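You operate a simulated robot arm through the tools that you are given. There is no shell and no other tool. Be economical: measure what you need, move in short steps, check, and stop when the job is done.

Carry out the task below with a simulated two-armed robot. There is one attempt and no reset: what you move stays moved.

Task
Take the cream felt pad from the top of the blue trolley and put it on the white pad. Take the orange bridge and put it on the green board. Take the wide white tape roll on the upper tread and put it away on the top of the tape shelf. Set the grey sliding cover to over side 72. Take the blue spool and put it on the grey board. Put the teal-sided coil on the orange bench top away on the ledge of the trough. Take the green block and put it on the middle shelf of the yellow rack. The order is free. Set down upright: orange bridge.

Only the result counts: the job must be done as asked and must still hold three seconds after the hand-in. Knocking over, shifting, dropping, spilling or breaking anything else fails it. Lids that push on must go on centred and level and be pressed home; caps that screw on are set level and turned clockwise until they are tight.

Robot
Two 7-joint arms with two-finger grippers on one trunk, on a base that drives. Base frame: it is fixed to the floor where the robot stands at the start and does not move with it; the origin is under the middle of the robot, x ahead of it, y to its left, z up. Lengths are in mm, angles in rad, forces in N, time in s.
The left shoulder is at the start at [50, 191, 1167], the right one opposite. With the tool pointing down near the work surface each hand reaches from about 100 to 480 mm from the robot's upright axis, wherever it stands, measured 20 degrees to its own side. Places, roughly: blue spool (6x6x5 cm) [600, 5000, 900]; cream felt pad (4x2x5 cm) [700, 200, 900]; green block (5x3x3 cm) [-6000, 2400, 900]; green board (13x10x1 cm) [-700, -2100, 800]; grey board (13x10x1 cm) [-2300, 7500, 900]; grey sliding cover [-1900, 7800, 1000]; ledge of the trough (96x24 cm) [-7080, 7140, 960]; middle shelf of the yellow rack [-6100, 7300, 800]; orange bridge (5x10x8 cm) [-1000, -2100, 800]; teal-sided coil (16x34x5 cm) [-5700, 2200, 900]; top of the tape shelf (42x18 cm) [-3340, 4720, 1240]; white pad (9x4x3 cm) [900, 400, 900]; wide white tape roll (6x6x4 cm) [-9700, 400, 400]. Payload 2.69 kg a hand.
The TCP of each hand is the grasp point between the finger pads, 20 mm short of the fingertips. In the tool frame z runs along the fingers and y along their closing line. The gripper opens to 100 mm. The gripper's body begins 63 mm behind the TCP.
Orientation is told as [roll, pitch, yaw] about the base's x, y, z axes, in that order, counted from this pose: with the fingers straight down and closing along the base's y, the tool's x points along the base's -x, its y along +y and its z along -z.

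Tools
- The arms move only by the tool servo_tool. It takes "left_commands", "right_commands" or both (then of equal length, played together; a hand with none holds still); each is a list of rows, each a list of 7 numbers: the turn, a rotation vector about the base's x, y, z in units of 6 degrees (1.0 is 6 degrees), then the shift along the base's x, y, z in units of 20 mm (1.0 is 20 mm), then the closure in counts, from 0 (fully open) to 255 (shut). In form: [[rx, ry, rz, tx, ty, tz, gripper], ...]. A call has 1 to 12 rows; each row shifts and turns the commanded pose from where the row before left it. A call with a number of a shift or a turn outside -1 to 1 is refused whole. A row lasts 0.2 s, in which the tool goes at most 50 mm and 0.15 rad; a call with a longer step from one row to the next is refused whole, and so is a gripper value outside its range. A pose out of reach is approached as far as the arm can. The call stops where the force on the tool passes 40 N (or 10 N more than at its start, if that is more) or the arm is blocked; 0.2 s more then pass. Each finger travels about 153 mm/s and halts on what it meets, pressing with about 33 N; the grip force reading is that of the motor and also rises with nothing between the fingers. The clock runs only during rows and for 0.2 s after the last one: add rows that do not move to give the fingers time. It gives the time, the measured TCP pose, the force on the tool (base axes), the opening and the grip force at its end, in the units of the frame above (readings bear some noise), with the torque about the TCP (base axes, N m) and any sound that the robot's microphone picked up, and new pictures: "views" is both (left out), scene, wrist or none (wrist: the cameras of the hands that moved).
- Cameras (640 x 400 px; columns grow to the right, rows downward): "scene" is now at [118.7, 45.5, 1351.8]; the picture's right is [0.50, -0.86, 0.00], its down [-0.37, -0.21, -0.91] and it looks along [0.78, 0.45, -0.42] (base axes); focal length 252 px, centre (320, 200). "left" rides on the left gripper at [70, 18, -99] in its tool frame; the picture's right is [-0.26, 0.97, 0.00], its down [-0.75, -0.20, -0.63] and it looks along [-0.61, -0.16, 0.78] (tool axes); focal length 230 px, centre (320, 200). "right" rides on the right gripper at [70, -19, -99] in its tool frame; the picture's right is [0.26, 0.97, 0.00], its down [-0.75, 0.20, -0.63] and it looks along [-0.61, 0.16, 0.78] (tool axes); focal length 230 px, centre (320, 200). There is no depth. A picture from a camera that has moved, and an enlarged one, comes with that camera's place and axes in the base frame and with its lens.
- raise_lower(by): slides the trunk up (or, below 0, down) by that many mm; the arms and the scene camera ride with it, the base frame stays. It gives what a move gives, with no picture.
- steer(legs): drives the robot by 1 to 6 legs, each [ahead, left, turn to the left] in mm, mm and rad, along the robot's own axes; the way and the turn of a leg run together, so that a leg with both is an arc; at most 1500 mm and 3.142 rad a leg. The arms and the cameras ride along, it lands a little off, and it stops where it bumps. It gives what a move gives, and a new picture of the scene camera.
- pan_tilt(pan, tilt): turns the head with the scene camera to pan (to the left, within 1.396 rad either way) and tilt (down, from -0.506 to 1.204), counted from straight ahead of the robot. It gives what a move gives, and a new picture of the scene camera.
- close_up(camera, box): a new picture of the part [left, top, right, bottom] of that camera's present view, enlarged. The clock stands still meanwhile.
- finish_job(): hands the job in; it is judged then, once.

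Go step by step. Nothing tells you exact positions but the pictures and the camera data: compare them with the known pose of the tool, close in by small moves and look again before you grip or let go. The budget is 196 turns and 260 pictures, counting those below and the enlarged ones. Unless the task says otherwise, let go and move clear before handing in, and close with one line.

The tools are called after "Emit:" by a JSON object that holds its "method" and its "body". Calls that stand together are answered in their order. servo_tool: Moves the arms, as the interface text tells. Its arguments: {"type":"object","properties":{"left_commands":{"type":"array","items":{"type":"array","items":{"type":"number"}}},"right_commands":{"type":"array","items":{"type":"array","items":{"type":"number"}}},"views":{"type":"string","enum":["both","scene","wrist","none"]}},"required":[]} The other tools are called the same way: raise_lower (by) slides the trunk up or down; steer (legs) drives the base; pan_tilt (pan, tilt) turns the head that bears the scene camera; close_up (camera, box) takes an enlarged picture of a part of a camera's view; finish_job () hands the job in.

At the start:

```text
clock: 0.0
left_tcp_pos: [425.8, 461.3, 1155.8]
left_ee_rot: [-0.001, -0.002, 0.0]
left_contact_force: [0.1, 0.1, -0.1]
left_ft_torque: [-0.01, 0.01, 0.04]
left_grip_width: 100.0
left_grip_force: 0.0
right_tcp_pos: [444.3, -20.5, 1150.0]
right_ee_rot: [0.0, -0.001, 0.0]
right_contact_force: [-0.2, 0.7, 0.5]
right_ft_torque: [0.03, -0.02, -0.02]
right_grip_width: 100.1
right_grip_force: 0.1
trunk travel left (down, up): [-225.0, 98.0]
robot x, y, heading: [1.0, -2.3, 0.0]
head pan, tilt: [0.525, 0.436]
```

scene: 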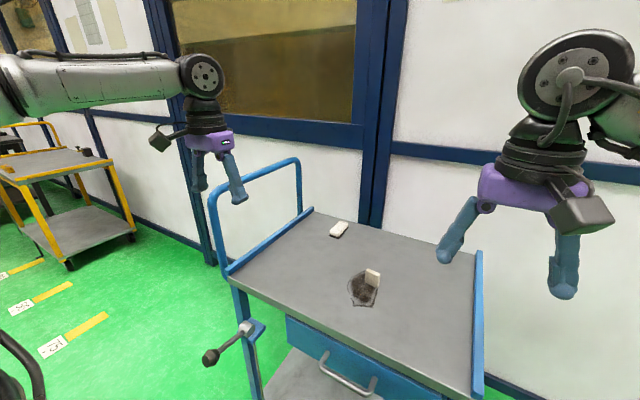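
right: 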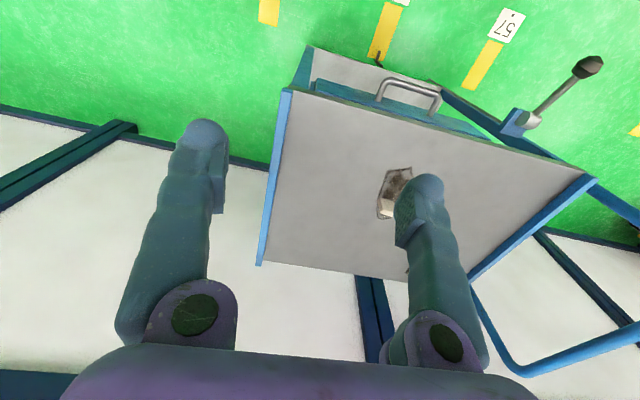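
left: 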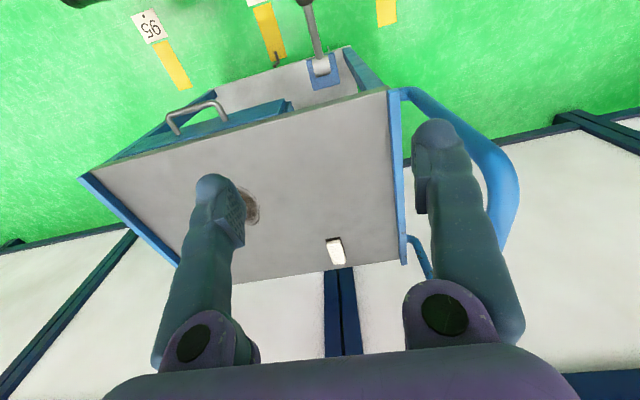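

I see the blue trolley ahead, with the cream felt pad standing on a dark patch and the white pad further back to the left. First I look closer at both.

Emit:
{"method": "close_up", "body": {"camera": "scene", "box": [290, 200, 450, 320]}}

Emit:
{"method": "close_up", "body": {"camera": "left", "box": [160, 140, 400, 290]}}

Emit:
{"method": "close_up", "body": {"camera": "right", "box": [340, 130, 480, 240]}}

```text
3.33 times, centred on (370, 260) of scene
camera zoom: at [118.7, 45.5, 1351.8], right [0.5, -0.86, 0.0], down [-0.37, -0.21, -0.91], along [0.78, 0.45, -0.42], focal length 842 px, centre (153, 0)
```

zoom: 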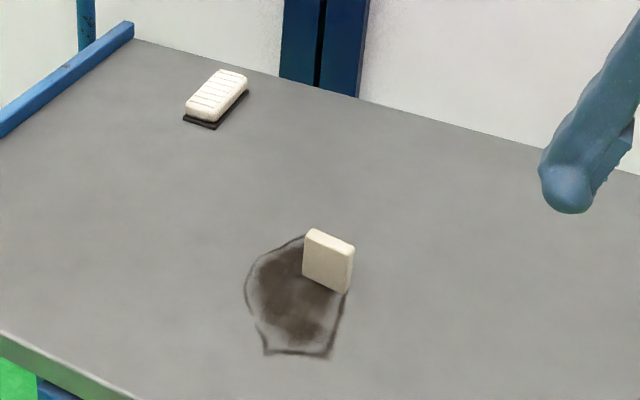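

```text
2.67 times, centred on (280, 215) of left
camera zoom: at [356.7, 479.8, 1254.8], right [0.26, 0.97, 0.0], down [0.75, -0.2, 0.63], along [0.61, -0.16, -0.78], focal length 614 px, centre (427, 160)
```

zoom: 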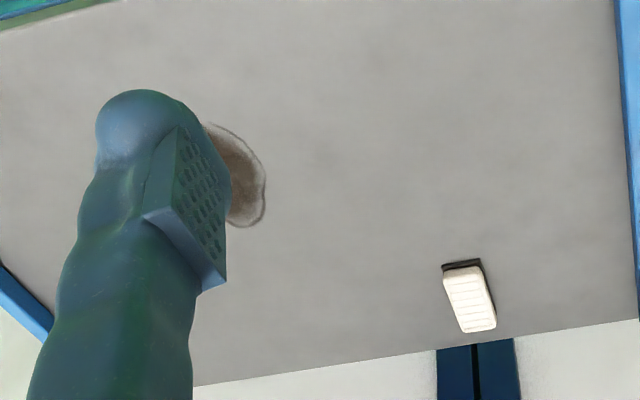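

```text
3.64 times, centred on (410, 185) of right
camera zoom: at [375.1, -39.1, 1249.2], right [-0.26, 0.97, 0.0], down [0.75, 0.2, 0.63], along [0.61, 0.16, -0.78], focal length 837 px, centre (-7, 254)
```

zoom: 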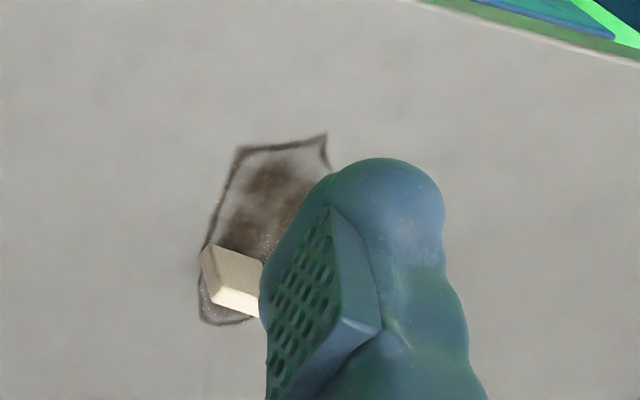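

The table top comes out near z=835: the felt pad is near [670, 194] and the white pad near [845, 397]. I look down to learn the robot's footprint and the trolley's front.

Emit:
{"method": "pan_tilt", "body": {"pan": 0.2, "tilt": 1.1}}

Emit:
{"method": "pan_tilt", "body": {"pan": 1.396, "tilt": 0.5}}

Emit:
{"method": "pan_tilt", "body": {"pan": -1.396, "tilt": 0.5}}

```text
clock: 1.0
left_tcp_pos: [425.4, 462.0, 1154.9]
left_ee_rot: [0.0, 0.0, -0.002]
left_contact_force: [-0.1, 0.3, 0.4]
left_ft_torque: [0.04, 0.0, -0.02]
left_grip_width: 100.1
left_grip_force: 0.0
right_tcp_pos: [443.9, -19.2, 1151.3]
right_ee_rot: [0.001, -0.001, 0.0]
right_contact_force: [-0.8, 0.1, -0.2]
right_ft_torque: [-0.02, -0.02, -0.01]
right_grip_width: 100.2
right_grip_force: 0.0
trunk travel left (down, up): [-225.0, 98.0]
robot x, y, heading: [-1.7, -1.1, 0.001]
head pan, tilt: [0.201, 1.1]
camera scene: at [100.9, 11.9, 1298.4], right [0.2, -0.98, 0.0], down [-0.87, -0.18, -0.45], along [0.45, 0.09, -0.89], focal length 252 px, centre (320, 200)
```

scene: 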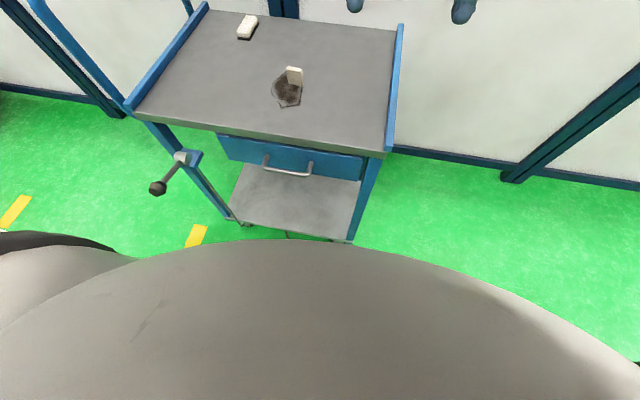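

```text
clock: 2.4
left_tcp_pos: [425.6, 462.0, 1155.9]
left_ee_rot: [0.0, 0.0, 0.0]
left_contact_force: [1.1, -0.2, 0.1]
left_ft_torque: [-0.02, 0.0, -0.01]
left_grip_width: 99.9
left_grip_force: 0.0
right_tcp_pos: [443.1, -20.0, 1151.2]
right_ee_rot: [0.0, -0.001, 0.002]
right_contact_force: [-0.2, -0.3, -0.5]
right_ft_torque: [0.0, -0.01, 0.0]
right_grip_width: 99.8
right_grip_force: 0.1
trunk travel left (down, up): [-225.0, 98.0]
robot x, y, heading: [2.5, -0.2, 0.006]
head pan, tilt: [1.396, 0.499]
camera scene: at [54.9, 88.9, 1346.0], right [0.98, -0.17, 0.0], down [-0.08, -0.47, -0.88], along [0.15, 0.86, -0.48], focal length 252 px, centre (320, 200)
```

scene: 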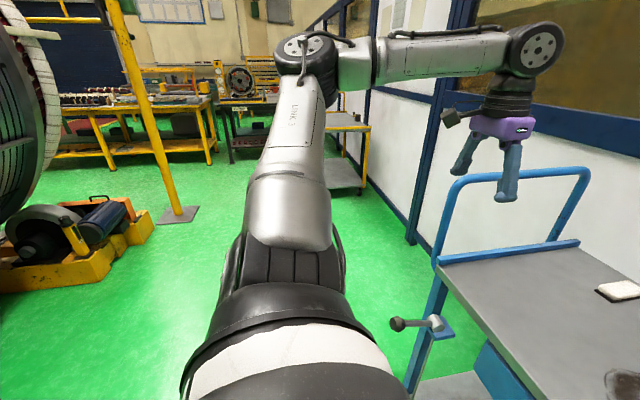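

```text
clock: 4.9
left_tcp_pos: [424.8, 461.9, 1155.5]
left_ee_rot: [0.0, -0.001, 0.0]
left_contact_force: [-0.5, -0.4, -0.2]
left_ft_torque: [0.02, -0.01, 0.0]
left_grip_width: 99.9
left_grip_force: 0.0
right_tcp_pos: [444.5, -20.2, 1149.6]
right_ee_rot: [0.001, -0.001, 0.001]
right_contact_force: [0.7, 0.5, 0.1]
right_ft_torque: [0.04, -0.03, -0.03]
right_grip_width: 100.2
right_grip_force: 0.1
trunk travel left (down, up): [-225.0, 98.0]
robot x, y, heading: [-0.1, -0.5, 0.002]
head pan, tilt: [-1.396, 0.499]
camera scene: at [54.9, -90.3, 1346.0], right [-0.98, -0.17, 0.0], down [-0.08, 0.47, -0.88], along [0.15, -0.86, -0.48], focal length 252 px, centre (320, 200)
```

scene: 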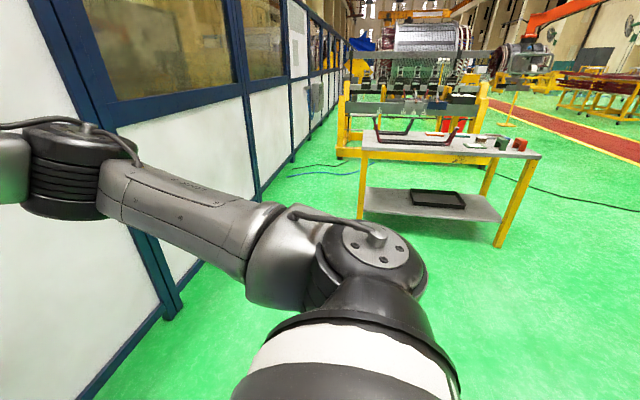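

The trolley front is at about x=478. I drive in closer, to the left, with the head turned back to the trolley.

Emit:
{"method": "pan_tilt", "body": {"pan": 0.2, "tilt": 0.9}}

Emit:
{"method": "steer", "body": {"legs": [[0, 160, 0], [130, 0, 0]]}}

```text
clock: 6.6
left_tcp_pos: [425.5, 460.6, 1154.6]
left_ee_rot: [-0.001, 0.0, 0.0]
left_contact_force: [-0.4, 0.2, -0.3]
left_ft_torque: [0.01, -0.02, 0.01]
left_grip_width: 100.0
left_grip_force: 0.0
right_tcp_pos: [445.0, -20.9, 1149.7]
right_ee_rot: [-0.002, 0.0, -0.001]
right_contact_force: [0.3, -1.6, 0.4]
right_ft_torque: [0.0, -0.01, 0.01]
right_grip_width: 99.6
right_grip_force: 0.1
trunk travel left (down, up): [-225.0, 98.0]
robot x, y, heading: [2.4, 2.8, 0.002]
head pan, tilt: [0.201, 0.901]
camera scene: at [113.0, 14.3, 1312.1], right [0.2, -0.98, 0.0], down [-0.77, -0.16, -0.62], along [0.61, 0.12, -0.78], focal length 252 px, centre (320, 200)
```

scene: 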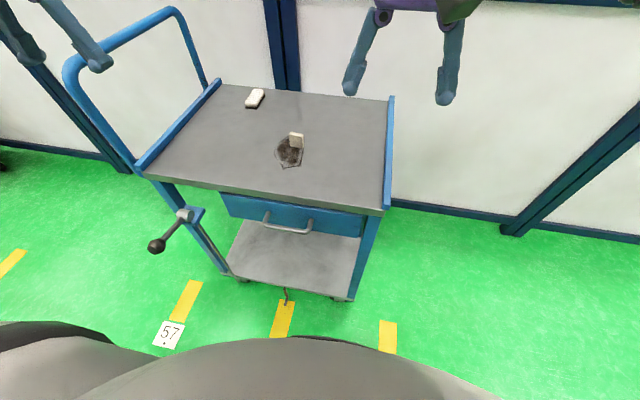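

```text
clock: 9.6
left_tcp_pos: [539.1, 621.7, 1156.4]
left_ee_rot: [0.0, 0.0, 0.001]
left_contact_force: [-0.8, 0.3, 0.9]
left_ft_torque: [0.01, -0.01, 0.0]
left_grip_width: 99.8
left_grip_force: 0.0
right_tcp_pos: [559.4, 140.5, 1150.4]
right_ee_rot: [-0.001, 0.001, 0.001]
right_contact_force: [-1.2, -0.2, 0.8]
right_ft_torque: [-0.03, -0.02, -0.01]
right_grip_width: 100.6
right_grip_force: 0.1
trunk travel left (down, up): [-225.0, 98.0]
robot x, y, heading: [112.6, 162.9, 0.002]
head pan, tilt: [0.201, 0.901]
stopped in leg 2: the robot was blocked; the commanded pose is now the measured one
camera scene: at [226.7, 175.1, 1312.4], right [0.2, -0.98, 0.0], down [-0.77, -0.16, -0.62], along [0.61, 0.12, -0.78], focal length 252 px, centre (320, 200)
```

scene: 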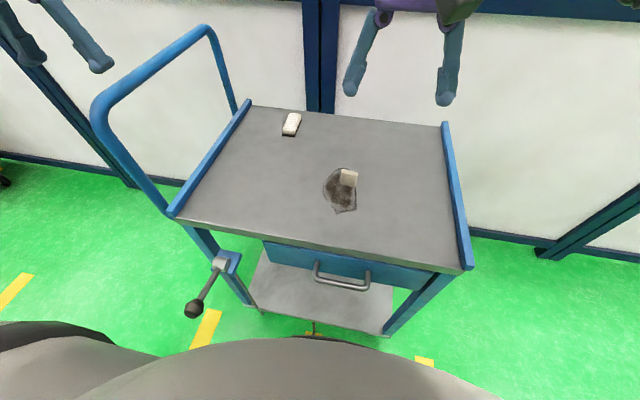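

The base was blocked at x=113, so the rest must come from the arm's reach. I clear the right arm away and bring the left hand over toward the felt pad.

Emit:
{"method": "servo_tool", "body": {"left_commands": [[0, 0, 0, 0.5, -1, 0, 0], [0, 0, 0, 0.5, -1, 0, 0], [0, 0, 0, 0.5, -1, 0, 0], [0, 0, 0, 0.5, -1, 0, 0], [0, 0, 0, 0.5, -1, 0, 0], [0, 0, 0, 0.5, -1, 0, 0], [0, 0, 0, 0.5, -1, 0, 0], [0, 0, 0, 0.5, -1, 0, 0], [0, 0, 0, 0.5, -1, 0, 0], [0, 0, 0, 0.5, -1, 0, 0], [0, 0, 0, 0.5, -1, 0, 0], [0, 0, 0, 0.5, -1, 0, 0]], "right_commands": [[0, 0, 0, -0.7, -1, 0, 0], [0, 0, 0, -0.7, -1, 0, 0], [0, 0, 0, -0.7, -1, 0, 0], [0, 0, 0, -0.7, -1, 0, 0], [0, 0, 0, -0.7, -1, 0, 0], [0, 0, 0, -0.7, -1, 0, 0], [0, 0, 0, -0.7, -1, 0, 0], [0, 0, 0, -0.7, -1, 0, 0], [0, 0, 0, -0.7, -1, 0, 0], [0, 0, 0, -0.7, -1, 0, 0], [0, 0, 0, -0.7, -1, 0, 0], [0, 0, 0, -0.7, -1, 0, 0]], "views": "none"}}

Emit:
{"method": "servo_tool", "body": {"left_commands": [[0, 0, 0, 0, -1, -0.5, 0], [0, 0, 0, 0, -1, -0.5, 0], [0, 0, 0, 0, -1, -0.5, 0], [0, 0, 0, 0, -1, -0.5, 0], [0, 0, 0, 0, -1, -0.5, 0], [0, 0, 0, 0, -1, -0.5, 0], [0, 0, 0, 0, -1, -0.5, 0], [0, 0, 0, 0, -1, -0.5, 0], [0, 0, 0, 0, -1, -0.5, 0], [0, 0, 0, 0, 0, 0, 0]], "views": "both"}}

```text
clock: 12.2
left_tcp_pos: [661.2, 383.9, 1154.4]
left_ee_rot: [0.002, 0.004, 0.004]
left_contact_force: [-0.8, -0.1, 0.0]
left_ft_torque: [0.03, -0.02, -0.01]
left_grip_width: 100.4
left_grip_force: 0.0
right_tcp_pos: [393.9, -98.9, 1148.8]
right_ee_rot: [0.0, 0.003, 0.001]
right_contact_force: [0.8, 0.1, -0.2]
right_ft_torque: [-0.04, 0.01, -0.03]
right_grip_width: 100.2
right_grip_force: 0.1
trunk travel left (down, up): [-225.0, 98.0]
robot x, y, heading: [116.2, 158.9, 0.0]
head pan, tilt: [0.201, 0.901]
```

```text
clock: 14.4
left_tcp_pos: [585.6, 306.8, 1057.7]
left_ee_rot: [-0.004, 0.0, 0.003]
left_contact_force: [-0.6, 0.2, -0.2]
left_ft_torque: [0.0, 0.03, 0.0]
left_grip_width: 99.8
left_grip_force: 0.1
left hand out of reach, approached as far as the arm can: row 1, 2, 3, 4, 5, 6, 7, 8, 9
right_tcp_pos: [394.6, -97.8, 1150.2]
right_ee_rot: [0.0, 0.001, -0.001]
right_contact_force: [0.5, 0.4, 0.1]
right_ft_torque: [0.01, -0.02, 0.01]
right_grip_width: 100.0
right_grip_force: 0.0
trunk travel left (down, up): [-225.0, 98.0]
robot x, y, heading: [114.7, 159.1, 0.004]
head pan, tilt: [0.201, 0.901]
camera scene: at [228.6, 175.1, 1312.1], right [0.2, -0.98, 0.0], down [-0.77, -0.16, -0.62], along [0.61, 0.12, -0.78], focal length 252 px, centre (320, 200)
camera left: at [516.7, 324.4, 1156.2], right [0.26, 0.97, 0.0], down [0.75, -0.2, 0.63], along [0.61, -0.16, -0.78], focal length 230 px, centre (320, 200)
```

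scene: 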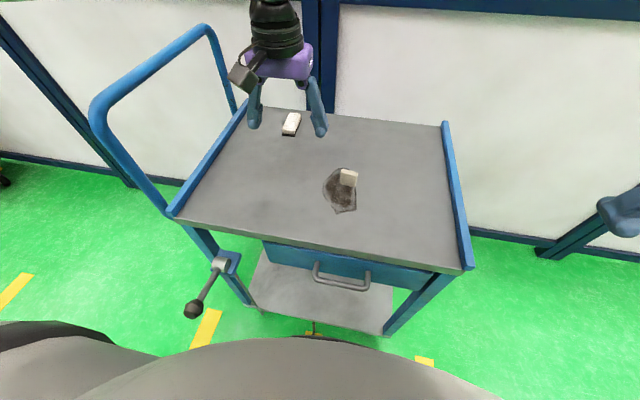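
left: 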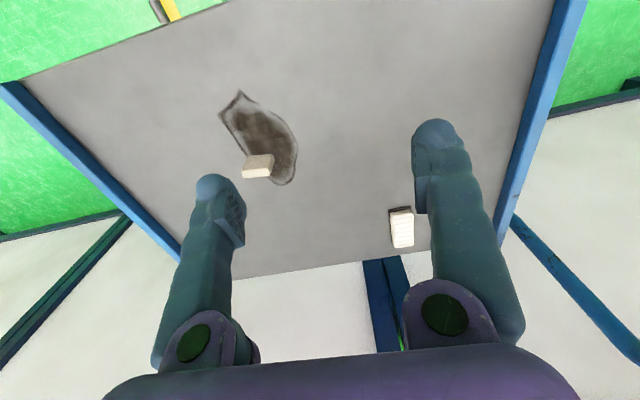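

The reach is limited (about 500 mm from the shoulder with the tool down). I need to know what blocked the base, so I look down at the trolley front.

Emit:
{"method": "pan_tilt", "body": {"pan": 0.7, "tilt": 1.2}}

Emit:
{"method": "pan_tilt", "body": {"pan": -0.3, "tilt": 1.2}}

```text
clock: 15.3
left_tcp_pos: [585.7, 305.4, 1056.9]
left_ee_rot: [-0.002, 0.0, 0.002]
left_contact_force: [-0.4, 0.8, 0.6]
left_ft_torque: [0.02, 0.0, -0.01]
left_grip_width: 99.9
left_grip_force: 0.0
right_tcp_pos: [393.6, -100.0, 1150.6]
right_ee_rot: [0.001, 0.002, 0.0]
right_contact_force: [0.1, 0.0, 0.5]
right_ft_torque: [-0.02, 0.0, 0.02]
right_grip_width: 100.2
right_grip_force: 0.0
trunk travel left (down, up): [-225.0, 98.0]
robot x, y, heading: [117.0, 161.1, 0.003]
head pan, tilt: [0.7, 1.201]
camera scene: at [197.4, 196.0, 1292.3], right [0.64, -0.76, 0.0], down [-0.71, -0.6, -0.36], along [0.28, 0.23, -0.93], focal length 252 px, centre (320, 200)
```

scene: 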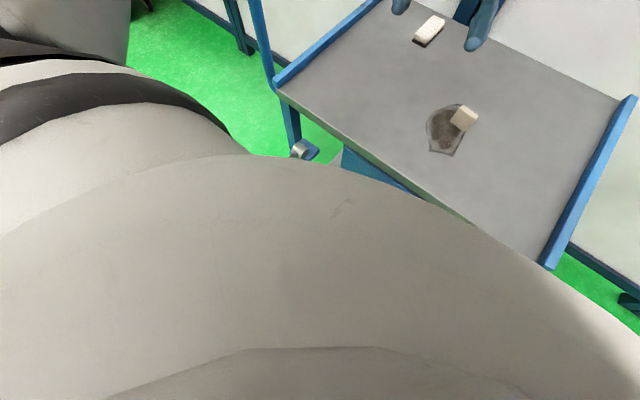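

```text
clock: 16.6
left_tcp_pos: [585.8, 305.8, 1057.4]
left_ee_rot: [0.001, 0.001, 0.002]
left_contact_force: [-0.4, 0.3, -0.5]
left_ft_torque: [-0.01, 0.0, 0.01]
left_grip_width: 100.1
left_grip_force: 0.2
right_tcp_pos: [393.0, -98.9, 1150.4]
right_ee_rot: [0.001, 0.001, 0.001]
right_contact_force: [0.5, 0.5, -0.2]
right_ft_torque: [0.04, 0.01, -0.03]
right_grip_width: 99.9
right_grip_force: 0.1
trunk travel left (down, up): [-225.0, 98.0]
robot x, y, heading: [117.0, 159.9, -0.001]
head pan, tilt: [-0.3, 1.201]
camera scene: at [208.1, 143.5, 1292.3], right [-0.29, -0.96, 0.0], down [-0.89, 0.27, -0.36], along [0.35, -0.11, -0.93], focal length 252 px, centre (320, 200)
```

scene: 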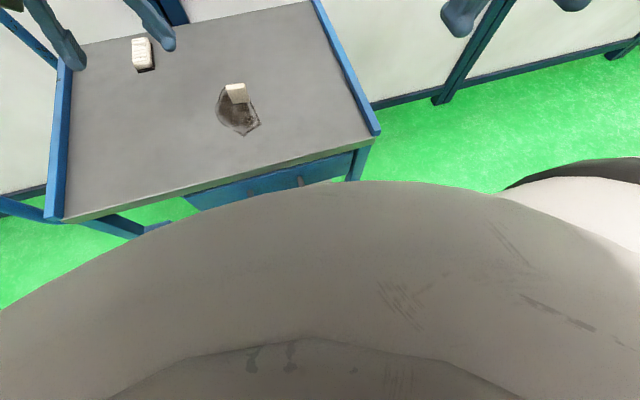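

I back off a little, shift right away from the protruding knob and try ahead again to see whether the knob or the front was the obstacle.

Emit:
{"method": "steer", "body": {"legs": [[-30, 0, 0], [0, -160, 0], [150, 0, 0]]}}

```text
clock: 19.6
left_tcp_pos: [585.3, 148.9, 1056.8]
left_ee_rot: [-0.002, 0.001, 0.002]
left_contact_force: [-0.5, 0.4, -0.7]
left_ft_torque: [0.02, -0.03, -0.02]
left_grip_width: 100.2
left_grip_force: 0.0
right_tcp_pos: [392.5, -256.1, 1150.3]
right_ee_rot: [0.0, 0.004, -0.001]
right_contact_force: [0.1, -0.3, 0.3]
right_ft_torque: [-0.01, -0.01, 0.04]
right_grip_width: 100.0
right_grip_force: 0.1
trunk travel left (down, up): [-225.0, 98.0]
robot x, y, heading: [111.1, 2.9, -0.001]
head pan, tilt: [-0.3, 1.201]
stopped in leg 3: the robot was blocked; the commanded pose is now the measured one
camera scene: at [207.1, -13.6, 1292.4], right [-0.3, -0.96, 0.0], down [-0.89, 0.28, -0.36], along [0.35, -0.11, -0.93], focal length 252 px, centre (320, 200)
```

scene: 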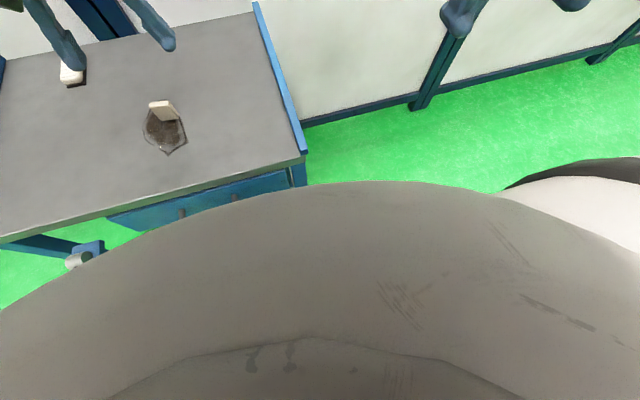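

The front blocks at the same x, so the trolley front limits the base. I'll approach sideways instead, with the right shoulder next to the trolley, which gains reach.

Emit:
{"method": "pan_tilt", "body": {"pan": -1.2, "tilt": 0.8}}

Emit:
{"method": "steer", "body": {"legs": [[-300, 0, 0], [0, 0, 1.571], [190, 0, 0], [0, -220, 0]]}}

```text
clock: 20.8
left_tcp_pos: [585.4, 148.8, 1057.8]
left_ee_rot: [-0.003, 0.003, 0.002]
left_contact_force: [0.7, -1.3, 0.6]
left_ft_torque: [0.02, -0.03, 0.02]
left_grip_width: 99.9
left_grip_force: 0.0
right_tcp_pos: [393.6, -256.2, 1150.3]
right_ee_rot: [0.001, 0.004, -0.002]
right_contact_force: [0.5, -0.6, -0.1]
right_ft_torque: [0.03, 0.01, -0.05]
right_grip_width: 100.0
right_grip_force: 0.0
trunk travel left (down, up): [-225.0, 98.0]
robot x, y, heading: [116.7, 3.0, 0.003]
head pan, tilt: [-1.201, 0.799]
camera scene: at [184.0, -72.2, 1320.0], right [-0.93, -0.36, 0.0], down [-0.26, 0.67, -0.7], along [0.25, -0.65, -0.72], focal length 252 px, centre (320, 200)
```

scene: 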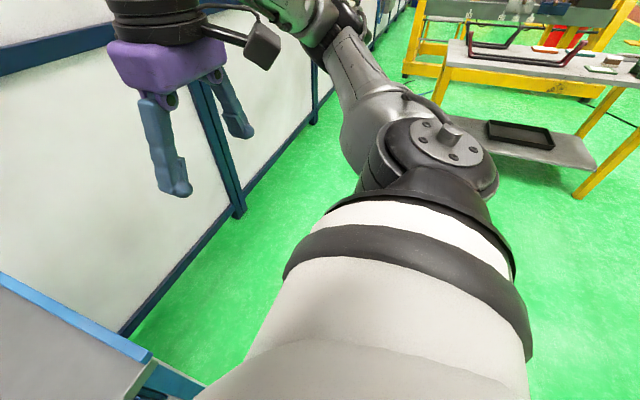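

```text
clock: 29.9
left_tcp_pos: [-64.7, 659.9, 1056.2]
left_ee_rot: [-0.002, 0.001, 1.52]
left_contact_force: [0.4, 0.7, -0.2]
left_ft_torque: [-0.01, -0.01, -0.05]
left_grip_width: 100.0
left_grip_force: 0.1
right_tcp_pos: [328.3, 444.5, 1149.6]
right_ee_rot: [0.0, 0.004, 1.515]
right_contact_force: [0.1, 0.7, -0.2]
right_ft_torque: [-0.01, 0.0, -0.01]
right_grip_width: 99.9
right_grip_force: 0.0
trunk travel left (down, up): [-225.0, 98.0]
robot x, y, heading: [54.5, 183.1, 1.517]
head pan, tilt: [-1.201, 0.799]
camera scene: at [132.3, 246.1, 1320.0], right [0.31, -0.95, 0.0], down [-0.68, -0.22, -0.7], along [0.66, 0.22, -0.72], focal length 252 px, centre (320, 200)
```

scene: 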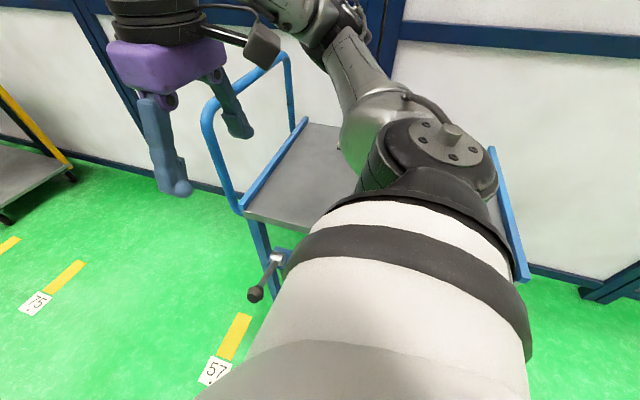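

Now I edge sideways toward the trolley until it stops.

Emit:
{"method": "steer", "body": {"legs": [[0, 0, 0.05], [0, -150, 0]]}}

```text
clock: 31.6
left_tcp_pos: [-27.3, 651.7, 1057.2]
left_ee_rot: [-0.004, 0.003, 1.566]
left_contact_force: [-0.6, 0.9, 0.6]
left_ft_torque: [0.0, -0.01, -0.01]
left_grip_width: 100.0
left_grip_force: 0.1
right_tcp_pos: [375.3, 457.8, 1151.1]
right_ee_rot: [-0.002, 0.005, 1.563]
right_contact_force: [-0.9, -0.9, -0.2]
right_ft_torque: [-0.04, -0.05, 0.03]
right_grip_width: 100.0
right_grip_force: 0.1
trunk travel left (down, up): [-225.0, 98.0]
robot x, y, heading: [114.8, 183.9, 1.57]
head pan, tilt: [-1.201, 0.799]
stopped in leg 2: the robot was blocked; the commanded pose is now the measured one
camera scene: at [189.1, 249.9, 1320.1], right [0.36, -0.93, 0.0], down [-0.67, -0.26, -0.7], along [0.65, 0.25, -0.72], focal length 252 px, centre (320, 200)
```

scene: 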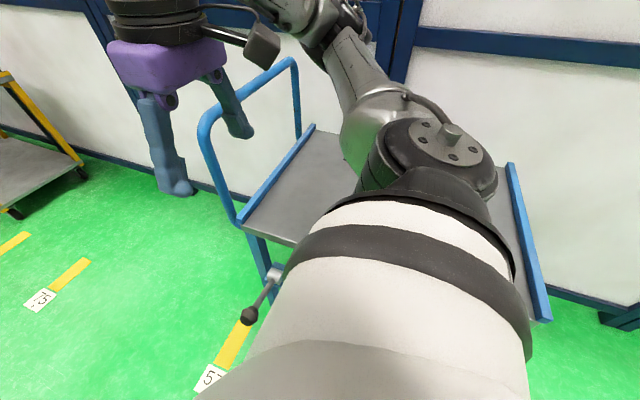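

The base is round, and the right shoulder is now about at x=306. I back off a hair, lower the trunk, and bring the right hand over the felt.

Emit:
{"method": "steer", "body": {"legs": [[60, 6, 0]]}}

Emit:
{"method": "raise_lower", "body": {"by": -170}}

Emit:
{"method": "servo_tool", "body": {"right_commands": [[0, 0, 0, 1, -1, 0, 0], [0, 0, 0, 1, -1, 0, 0], [0, 0, 0, 1, -1, 0, 0], [0, 0, 0, 1, -1, 0, 0], [0, 0, 0, 1, -1, 0, 0], [0, 0, 0, 1, -1, 0, 0], [0, 0, 0, 1, -1, 0, 0], [0, 0, 0, 1, -1, 0, 0], [0, 0, 0, 1, -1, 0, 0], [0, 0, 0, 1, -1, 0, 0], [0, 0, 0, 1, -1, 0, 0], [0, 0, 0, 1, -1, 0, 0]], "views": "both"}}

```text
clock: 32.6
left_tcp_pos: [-32.3, 713.6, 1056.8]
left_ee_rot: [-0.002, 0.0, 1.565]
left_contact_force: [0.2, 0.2, 0.5]
left_ft_torque: [-0.02, -0.01, -0.02]
left_grip_width: 100.1
left_grip_force: 0.0
right_tcp_pos: [369.3, 518.7, 1148.8]
right_ee_rot: [0.001, 0.007, 1.563]
right_contact_force: [-0.2, -0.7, -0.1]
right_ft_torque: [-0.07, -0.01, 0.02]
right_grip_width: 100.2
right_grip_force: 0.0
trunk travel left (down, up): [-225.0, 98.0]
robot x, y, heading: [104.8, 243.2, 1.565]
head pan, tilt: [-1.201, 0.799]
camera scene: at [184.2, 311.0, 1320.0], right [0.36, -0.93, 0.0], down [-0.67, -0.26, -0.7], along [0.65, 0.25, -0.72], focal length 252 px, centre (320, 200)
```

scene: 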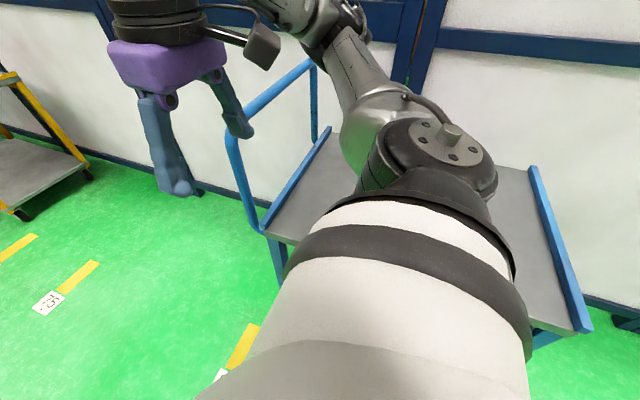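

```text
clock: 34.5
left_tcp_pos: [-32.5, 711.0, 887.4]
left_ee_rot: [-0.002, 0.0, 1.566]
left_contact_force: [-0.5, -0.4, 0.3]
left_ft_torque: [-0.02, 0.03, 0.0]
left_grip_width: 100.0
left_grip_force: 0.2
right_tcp_pos: [371.0, 518.6, 979.0]
right_ee_rot: [0.0, 0.004, 1.565]
right_contact_force: [0.8, 0.0, -0.4]
right_ft_torque: [-0.05, 0.0, 0.0]
right_grip_width: 100.0
right_grip_force: 0.0
trunk travel left (down, up): [-55.0, 268.0]
robot x, y, heading: [109.6, 237.8, 1.568]
head pan, tilt: [-1.201, 0.799]
```

```text
clock: 37.1
left_tcp_pos: [-32.6, 712.9, 886.6]
left_ee_rot: [-0.002, 0.001, 1.566]
left_contact_force: [0.1, 0.4, 0.4]
left_ft_torque: [-0.01, -0.04, 0.01]
left_grip_width: 100.1
left_grip_force: 0.0
right_tcp_pos: [442.7, 426.8, 975.7]
right_ee_rot: [0.002, 0.004, 1.563]
right_contact_force: [-0.4, 1.0, 0.7]
right_ft_torque: [0.01, 0.01, 0.03]
right_grip_width: 100.0
right_grip_force: 0.1
right hand out of reach, approached as far as the arm can: row 4, 5, 6, 7, 8, 9, 10, 11, 12
trunk travel left (down, up): [-55.0, 268.0]
robot x, y, heading: [112.1, 237.0, 1.568]
head pan, tilt: [-1.201, 0.799]
camera scene: at [184.4, 309.9, 1150.0], right [0.36, -0.93, 0.0], down [-0.67, -0.26, -0.7], along [0.65, 0.25, -0.72], focal length 252 px, centre (320, 200)
camera right: at [460.8, 356.1, 1074.7], right [-0.97, -0.25, 0.0], down [-0.19, 0.75, 0.63], along [-0.16, 0.61, -0.78], focal length 230 px, centre (320, 200)
```

scene: 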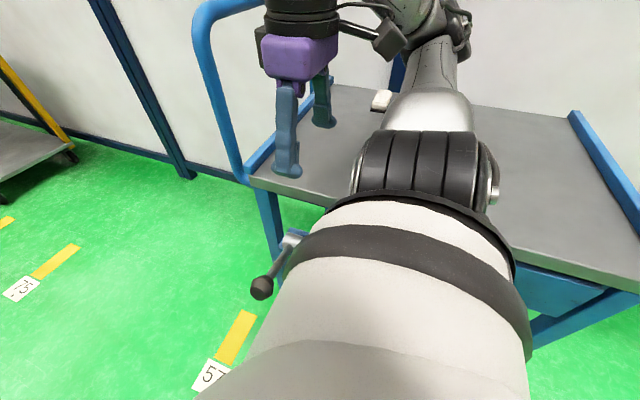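
right: 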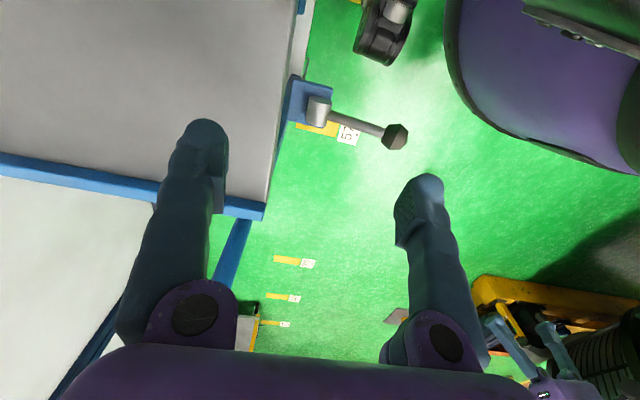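

The limit here is wrist orientation rather than distance: the hand should turn with the arm. I rotate the hand clockwise as it swings out over the table.

Emit:
{"method": "servo_tool", "body": {"right_commands": [[0, 0, -1, 0, 0, 0, 0], [0, 0, -1, 0, 0, 0, 0], [0, 0, -1, 0, 0, 0, 0], [0, 0, -1, 0, 0, 0, 0], [0, 0, -1, 0, 0, 0, 0], [0, 0, -1, 0, 0, 0, 0], [0, 0, -1, 0, 0, 0, 0], [0, 0, -1, 0, 0, 0, 0], [0, 0, -1, 0, 0, 0, 0], [0, 0, -1, 0, 0, 0, 0], [0, 0, -1, 0, 0, 0, 0], [0, 0, -1, 0, 0, 0, 0]], "views": "none"}}

```text
clock: 39.7
left_tcp_pos: [-32.1, 712.4, 887.0]
left_ee_rot: [-0.001, 0.002, 1.567]
left_contact_force: [-0.1, -0.2, 0.3]
left_ft_torque: [0.02, -0.01, -0.02]
left_grip_width: 100.3
left_grip_force: 0.1
right_tcp_pos: [441.9, 425.7, 975.5]
right_ee_rot: [0.0, 0.002, 0.304]
right_contact_force: [-0.1, -0.1, 1.2]
right_ft_torque: [-0.05, 0.02, -0.01]
right_grip_width: 99.8
right_grip_force: 0.0
trunk travel left (down, up): [-55.0, 268.0]
robot x, y, heading: [109.0, 241.2, 1.566]
head pan, tilt: [-1.201, 0.799]
```

Emit:
{"method": "servo_tool", "body": {"right_commands": [[0, 0, -0.25, 0.95, -0.97, 0, 0], [0, 0, -0.25, 0.95, -0.97, 0, 0], [0, 0, -0.25, 0.95, -0.97, 0, 0], [0, 0, -0.25, 0.95, -0.97, 0, 0], [0, 0, -0.25, 0.95, -0.97, 0, 0], [0, 0, -0.25, 0.95, -0.97, 0, 0], [0, 0, -0.25, 0.95, -0.97, 0, 0], [0, 0, -0.25, 0.95, -0.97, 0, 0], [0, 0, -0.25, 0.95, -0.97, 0, 0], [0, 0, -0.25, 0.95, -0.97, 0, 0], [0, 0, -0.25, 0.95, -0.97, 0, 0], [0, 0, -0.25, 0.95, -0.97, 0, 0]], "views": "both"}}

```text
clock: 41.0
left_tcp_pos: [-33.5, 712.4, 887.1]
left_ee_rot: [-0.002, 0.002, 1.564]
left_contact_force: [1.6, 0.0, -0.1]
left_ft_torque: [-0.01, 0.02, 0.03]
left_grip_width: 99.9
left_grip_force: 0.1
right_tcp_pos: [429.4, 399.7, 999.0]
right_ee_rot: [0.015, -0.001, 0.169]
right_contact_force: [-2.6, 27.6, -9.5]
right_ft_torque: [0.64, 0.02, -0.17]
right_grip_width: 81.5
right_grip_force: 0.1
right hand out of reach, approached as far as the arm can: row 1, 2, 3, 4, 5, 6
trunk travel left (down, up): [-55.0, 268.0]
robot x, y, heading: [109.1, 242.0, 1.564]
head pan, tilt: [-1.201, 0.799]
stopped in row 6 (right hand): the force on the tool passed its limit at 46 N (the readings are from after the stop); the commanded pose is now the measured one
camera scene: at [184.4, 310.0, 1150.0], right [0.36, -0.93, 0.0], down [-0.67, -0.26, -0.7], along [0.65, 0.25, -0.72], focal length 252 px, centre (320, 200)
camera right: at [363.7, 367.7, 1097.4], right [-0.42, 0.91, 0.01], down [0.71, 0.32, 0.63], along [0.57, 0.27, -0.77], focal length 230 px, centre (320, 200)
```

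scene: 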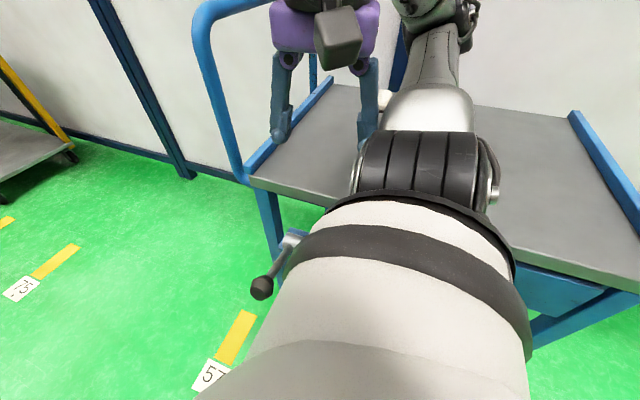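
right: 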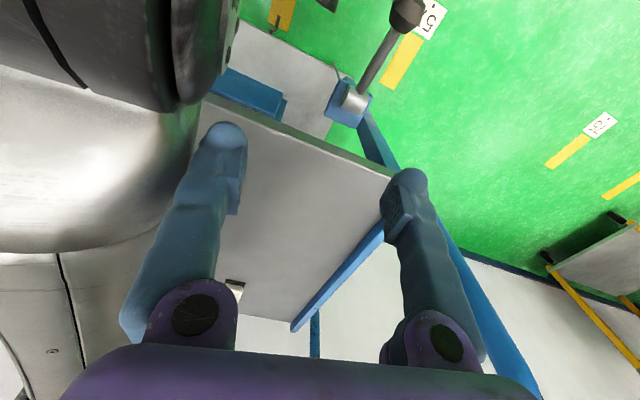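

The finger brushed the robot's own upper arm, so I move the hand away from it and then out along +x, opening the elbow.

Emit:
{"method": "servo_tool", "body": {"right_commands": [[0, 0, 0, 0.3, 1, 0, 0], [0, 0, 0, 1, 0.6, 0, 0], [0, 0, 0, 1, 0, 0, 0], [0, 0, 0, 1, 0, 0, 0], [0, 0, 0, 1, 0, 0, 0], [0, 0, 0, 1, 0, 0, 0], [0, 0, 0, 1, 0, 0, 0], [0, 0, 0, 1, 0, 0, 0], [0, 0, 0, 1, 0, 0, 0], [0, 0, 0, 1, 0, 0, 0]], "views": "scene"}}

```text
clock: 43.2
left_tcp_pos: [-32.4, 711.7, 886.3]
left_ee_rot: [-0.001, 0.002, 1.565]
left_contact_force: [0.0, 0.2, 0.0]
left_ft_torque: [-0.01, 0.03, 0.03]
left_grip_width: 100.1
left_grip_force: 0.1
right_tcp_pos: [476.6, 486.5, 971.4]
right_ee_rot: [0.008, -0.004, 0.173]
right_contact_force: [-0.2, -0.7, 0.6]
right_ft_torque: [-0.02, 0.01, -0.01]
right_grip_width: 100.1
right_grip_force: 0.1
right hand out of reach, approached as far as the arm can: row 2, 3, 4, 5, 6, 7, 8, 9, 10
trunk travel left (down, up): [-55.0, 268.0]
robot x, y, heading: [113.8, 242.4, 1.567]
head pan, tilt: [-1.201, 0.799]
camera scene: at [184.5, 310.0, 1150.0], right [0.36, -0.93, 0.0], down [-0.67, -0.26, -0.7], along [0.65, 0.25, -0.72], focal length 252 px, centre (320, 200)
```

scene: 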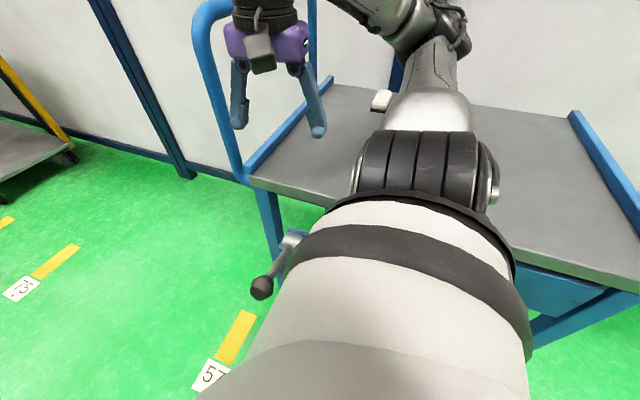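

Sideways gets stuck on joint limits, so I return to facing the trolley and will use the low trunk with a forward-tilted left hand. First I unwind the right hand and reposition.

Emit:
{"method": "servo_tool", "body": {"right_commands": [[0, 0, 1, -0.5, 0, 0.5, 0], [0, 0, 1, -0.5, 0, 0.5, 0], [0, 0, 1, -0.5, 0, 0.5, 0], [0, 0, 1, -0.5, 0, 0.5, 0], [0, 0, 1, -0.5, 0, 0.5, 0], [0, 0, 1, -0.5, 0, 0.5, 0], [0, 0, 1, -0.5, 0, 0.5, 0], [0, 0, 1, -0.5, 0, 0.5, 0], [0, 0, 1, -0.5, 0, 0.5, 0], [0, 0, 1, -0.5, 0, 0.5, 0], [0, 0, 1, -0.5, 0, 0.5, 0], [0, 0, 1, -0.5, 0, 0.5, 0]], "views": "none"}}

Emit:
{"method": "steer", "body": {"legs": [[0, 250, 0], [0, 0, -1.567], [0, -140, 0], [215, 0, 0]]}}

Emit:
{"method": "pan_tilt", "body": {"pan": 0.3, "tilt": 0.6}}

```text
clock: 45.8
left_tcp_pos: [-33.3, 711.4, 886.4]
left_ee_rot: [-0.001, 0.001, 1.566]
left_contact_force: [-0.7, -0.3, -0.2]
left_ft_torque: [0.0, 0.02, 0.01]
left_grip_width: 100.0
left_grip_force: 0.1
right_tcp_pos: [356.1, 487.0, 1092.5]
right_ee_rot: [0.005, -0.004, 1.433]
right_contact_force: [0.5, 0.2, -0.7]
right_ft_torque: [-0.01, 0.02, 0.01]
right_grip_width: 99.9
right_grip_force: 0.2
trunk travel left (down, up): [-55.0, 268.0]
robot x, y, heading: [111.7, 240.2, 1.568]
head pan, tilt: [-1.201, 0.799]
```

```text
clock: 55.2
left_tcp_pos: [539.6, 237.3, 887.8]
left_ee_rot: [-0.002, 0.002, -0.015]
left_contact_force: [0.1, 0.2, 0.1]
left_ft_torque: [-0.01, 0.02, 0.0]
left_grip_width: 99.9
left_grip_force: 0.0
right_tcp_pos: [310.3, -149.0, 1093.1]
right_ee_rot: [0.006, -0.004, -0.153]
right_contact_force: [0.3, 0.0, -0.4]
right_ft_torque: [0.01, 0.01, 0.0]
right_grip_width: 100.0
right_grip_force: 0.1
trunk travel left (down, up): [-55.0, 268.0]
robot x, y, heading: [69.4, 98.2, -0.015]
head pan, tilt: [-1.201, 0.799]
camera scene: at [134.6, 23.3, 1150.0], right [-0.94, -0.35, 0.0], down [-0.25, 0.67, -0.7], along [0.24, -0.65, -0.72], focal length 252 px, centre (320, 200)
```

scene: 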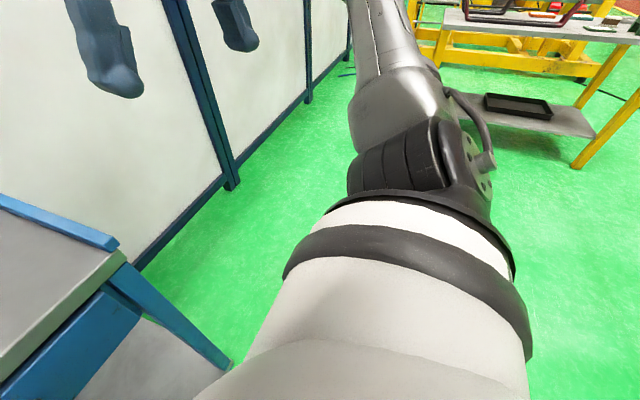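

```text
clock: 56.8
left_tcp_pos: [539.5, 236.7, 886.4]
left_ee_rot: [-0.001, 0.001, -0.016]
left_contact_force: [-0.9, -0.1, 0.4]
left_ft_torque: [-0.03, 0.0, 0.0]
left_grip_width: 99.7
left_grip_force: 0.0
right_tcp_pos: [310.5, -148.5, 1091.9]
right_ee_rot: [0.007, -0.004, -0.151]
right_contact_force: [-0.5, -0.4, 0.2]
right_ft_torque: [-0.02, 0.02, 0.0]
right_grip_width: 99.9
right_grip_force: 0.1
trunk travel left (down, up): [-55.0, 268.0]
robot x, y, heading: [69.0, 101.7, -0.018]
head pan, tilt: [0.3, 0.6]
camera scene: at [191.0, 123.7, 1166.9], right [0.28, -0.96, 0.0], down [-0.54, -0.16, -0.83], along [0.79, 0.23, -0.56], focal length 252 px, centre (320, 200)
```

scene: 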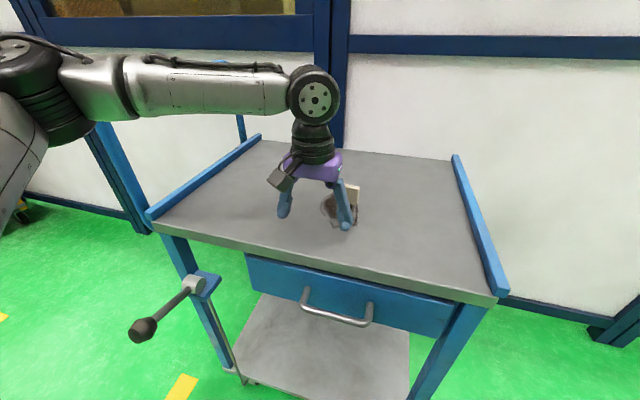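

The forearm comes in sideways from an outer elbow, so wrist yaw probably limits the reach. I raise the hand, turn it counter-clockwise while pushing forward, and watch how far it goes.

Emit:
{"method": "servo_tool", "body": {"left_commands": [[0, 0, 0, 0, 0, 1, 0], [0, 0, 0, 0, 0, 1, 0], [0, 0, 0, 0, 0, 1, 0], [0, 0, 1, 0, 0, 1, 0], [0, 0, 1, 0, 0, 0, 0], [0, 0, 1, 0, 0, 0, 0], [0, 0, 1, 0, 0, 0, 0], [0, 0, 1, 0, 0, 0, 0], [0, 0, 1, 0, 0, 0, 0], [0, 0, 1, 0, 0, 0, 0], [0, 0, 1, 0, 0, 0, 0], [0, 0, 1, 0, 0, 0, 0]], "views": "none"}}

Emit:
{"method": "servo_tool", "body": {"left_commands": [[0, 0, 0, 1, 0.5, 0, 0], [0, 0, 0, 1, 0.5, 0, 0], [0, 0, 0, 1, 0.5, 0, 0], [0, 0, 0, 1, 0.5, 0, 0], [0, 0, 0, 1, 0.5, 0, 0], [0, 0, 0, 1, 0.5, 0, 0], [0, 0, 0, 1, 0.5, 0, 0], [0, 0, 0, 1, 0.5, 0, 0], [0, 0, 0, 1, 0.5, 0, 0], [0, 0, 0, 1, 0.5, 0, 0], [0, 0, 0, 1, 0, 0, 0], [0, 0, 0, 1, 0, 0, 0]], "views": "scene"}}

```text
clock: 59.4
left_tcp_pos: [536.2, 242.6, 964.6]
left_ee_rot: [-0.001, 0.002, 0.93]
left_contact_force: [0.2, -0.5, -0.2]
left_ft_torque: [-0.01, -0.01, 0.02]
left_grip_width: 100.4
left_grip_force: 0.1
left hand out of reach, approached as far as the arm can: row 4
right_tcp_pos: [310.3, -149.6, 1092.5]
right_ee_rot: [0.007, -0.004, -0.151]
right_contact_force: [0.1, 0.1, 0.2]
right_ft_torque: [-0.01, 0.02, 0.0]
right_grip_width: 99.9
right_grip_force: 0.0
trunk travel left (down, up): [-55.0, 268.0]
robot x, y, heading: [68.1, 102.8, -0.013]
head pan, tilt: [0.3, 0.6]
```

```text
clock: 62.0
left_tcp_pos: [678.7, 392.9, 952.8]
left_ee_rot: [-0.004, -0.001, 0.928]
left_contact_force: [-0.5, 0.5, 0.1]
left_ft_torque: [-0.01, -0.06, 0.03]
left_grip_width: 99.9
left_grip_force: 0.0
left hand out of reach, approached as far as the arm can: row 2, 3, 4, 5, 6, 7, 8, 9, 10, 11, 12
right_tcp_pos: [309.8, -149.8, 1092.9]
right_ee_rot: [0.006, -0.002, -0.153]
right_contact_force: [-0.4, -0.5, 0.5]
right_ft_torque: [-0.01, -0.02, -0.01]
right_grip_width: 99.9
right_grip_force: 0.0
trunk travel left (down, up): [-55.0, 268.0]
robot x, y, heading: [69.6, 101.6, -0.018]
head pan, tilt: [0.3, 0.6]
camera scene: at [191.0, 123.7, 1166.9], right [0.28, -0.96, 0.0], down [-0.54, -0.16, -0.83], along [0.79, 0.23, -0.56], focal length 252 px, centre (320, 200)
```

scene: 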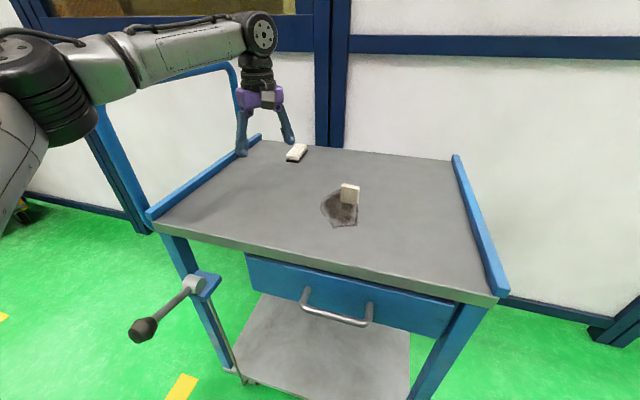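

Turning the wrist bought reach: x=679 now. I add forward tilt of the fingers and push on to see the limit.

Emit:
{"method": "servo_tool", "body": {"left_commands": [[0, -1, 0, 0.5, 0, 0, 0], [0, -1, 0, 0.5, 0, 0, 0], [0, -1, 0, 1, 0, 0, 0], [0, -1, 0, 1, 0, 0, 0], [0, -1, 0, 1, 0, 0, 0], [0, -1, 0, 1, 0, 0, 0], [0, -1, 0, 1, 0, 0, 0], [0, 0, 0, 1, 0, 0, 0], [0, 0, 0, 1, 0, 0, 0], [0, 0, 0, 1, 0, 0, 0]], "views": "scene"}}

```text
clock: 64.2
left_tcp_pos: [825.5, 403.9, 951.6]
left_ee_rot: [-0.628, -0.412, 1.063]
left_contact_force: [0.3, 0.0, -0.2]
left_ft_torque: [0.03, 0.02, -0.02]
left_grip_width: 99.9
left_grip_force: 0.0
left hand out of reach, approached as far as the arm can: row 9, 10
right_tcp_pos: [310.3, -149.1, 1091.9]
right_ee_rot: [0.007, -0.003, -0.151]
right_contact_force: [0.0, 1.0, -0.9]
right_ft_torque: [-0.02, 0.02, -0.01]
right_grip_width: 100.3
right_grip_force: 0.1
trunk travel left (down, up): [-55.0, 268.0]
robot x, y, heading: [69.3, 97.8, -0.013]
head pan, tilt: [0.3, 0.6]
camera scene: at [191.1, 123.8, 1166.9], right [0.28, -0.96, 0.0], down [-0.54, -0.16, -0.82], along [0.79, 0.23, -0.57], focal length 252 px, centre (320, 200)
```

scene: 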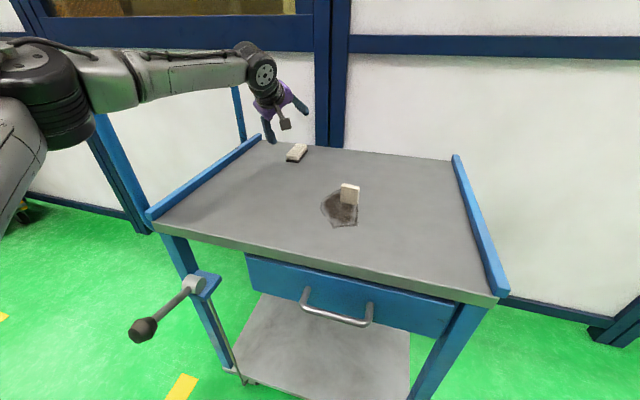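

With a 42° tilt the hand reaches the white pad. Now I swing back toward the felt with the fingers tilted forward by 40° and closing across the felt's 40 mm width.

Emit:
{"method": "servo_tool", "body": {"left_commands": [[0.4925, -0.025, -0.7125, -0.94, -0.875, 0, 0], [0.4925, -0.025, -0.7125, -0.94, -0.875, 0, 0], [0.4925, -0.025, -0.7125, -0.94, -0.875, 0, 0], [0.4925, -0.025, -0.7125, -0.94, -0.875, 0, 0], [0.4925, -0.025, -0.7125, -0.94, -0.875, 0, 0], [0.4925, -0.025, -0.7125, -0.94, -0.875, 0, 0], [0.4925, -0.025, -0.7125, -0.94, -0.875, 0, 0], [0.4925, -0.025, -0.7125, -0.94, -0.875, 0, 0], [0.4925, -0.025, -0.7125, -0.94, -0.875, 0, 0], [0.4925, -0.025, -0.7125, -0.94, -0.875, 0, 0], [0.4925, -0.025, -0.7125, -0.94, -0.875, 0, 0], [0.4925, -0.025, -0.7125, -0.94, -0.875, 0, 0]], "views": "none"}}

Emit:
{"method": "steer", "body": {"legs": [[33, 0, 0.015]]}}

Emit:
{"method": "servo_tool", "body": {"left_commands": [[0, 0, 0, 0, 0, 0, 0]], "views": "wrist"}}

```text
clock: 66.8
left_tcp_pos: [598.1, 193.1, 951.4]
left_ee_rot: [0.004, -0.697, -0.209]
left_contact_force: [-0.3, -0.9, 1.0]
left_ft_torque: [0.01, 0.0, -0.01]
left_grip_width: 100.3
left_grip_force: 0.1
right_tcp_pos: [309.6, -148.4, 1092.7]
right_ee_rot: [0.007, -0.002, -0.15]
right_contact_force: [0.2, -0.2, 0.8]
right_ft_torque: [0.0, 0.02, 0.0]
right_grip_width: 100.1
right_grip_force: 0.0
trunk travel left (down, up): [-55.0, 268.0]
robot x, y, heading: [64.0, 98.5, -0.012]
head pan, tilt: [0.3, 0.6]
```

```text
clock: 67.6
left_tcp_pos: [631.6, 200.7, 951.5]
left_ee_rot: [0.002, -0.698, -0.192]
left_contact_force: [0.9, 0.1, -0.3]
left_ft_torque: [-0.01, 0.0, 0.01]
left_grip_width: 100.3
left_grip_force: 0.1
right_tcp_pos: [346.9, -146.4, 1092.4]
right_ee_rot: [0.005, -0.003, -0.137]
right_contact_force: [-0.4, 0.3, -0.4]
right_ft_torque: [0.02, 0.05, -0.01]
right_grip_width: 100.1
right_grip_force: 0.0
trunk travel left (down, up): [-55.0, 268.0]
robot x, y, heading: [99.6, 102.3, -0.004]
head pan, tilt: [0.3, 0.6]
camera scene: at [224.7, 125.3, 1166.8], right [0.29, -0.96, 0.0], down [-0.54, -0.17, -0.82], along [0.79, 0.24, -0.57], focal length 252 px, centre (320, 200)
```

scene: 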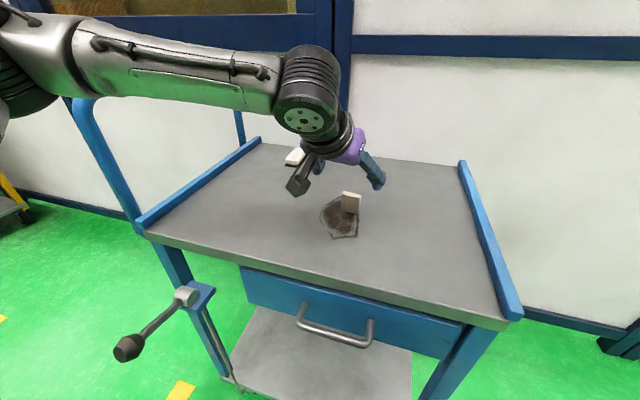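

```text
clock: 68.0
left_tcp_pos: [630.1, 201.1, 950.0]
left_ee_rot: [0.002, -0.699, -0.193]
left_contact_force: [-1.1, 0.2, 0.5]
left_ft_torque: [-0.02, 0.02, 0.0]
left_grip_width: 100.1
left_grip_force: 0.0
right_tcp_pos: [347.0, -146.7, 1092.4]
right_ee_rot: [0.007, -0.003, -0.137]
right_contact_force: [0.1, -0.7, -0.5]
right_ft_torque: [-0.01, -0.02, -0.01]
right_grip_width: 100.1
right_grip_force: 0.1
trunk travel left (down, up): [-55.0, 268.0]
robot x, y, heading: [99.1, 103.4, -0.0]
head pan, tilt: [0.3, 0.6]
camera left: at [519.8, 240.0, 982.3], right [0.38, 0.91, 0.17], down [0.13, -0.23, 0.96], along [0.92, -0.34, -0.2], focal length 230 px, centre (320, 200)
```

left: 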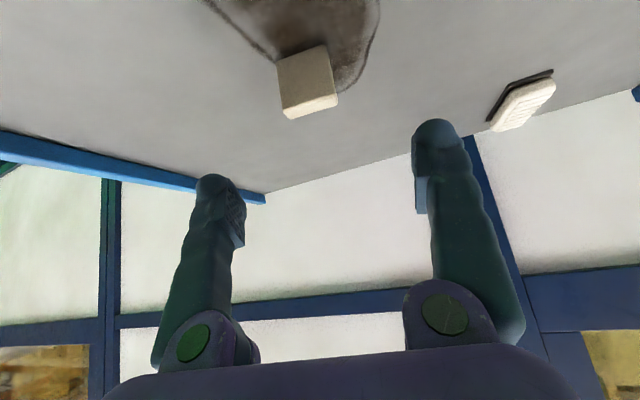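

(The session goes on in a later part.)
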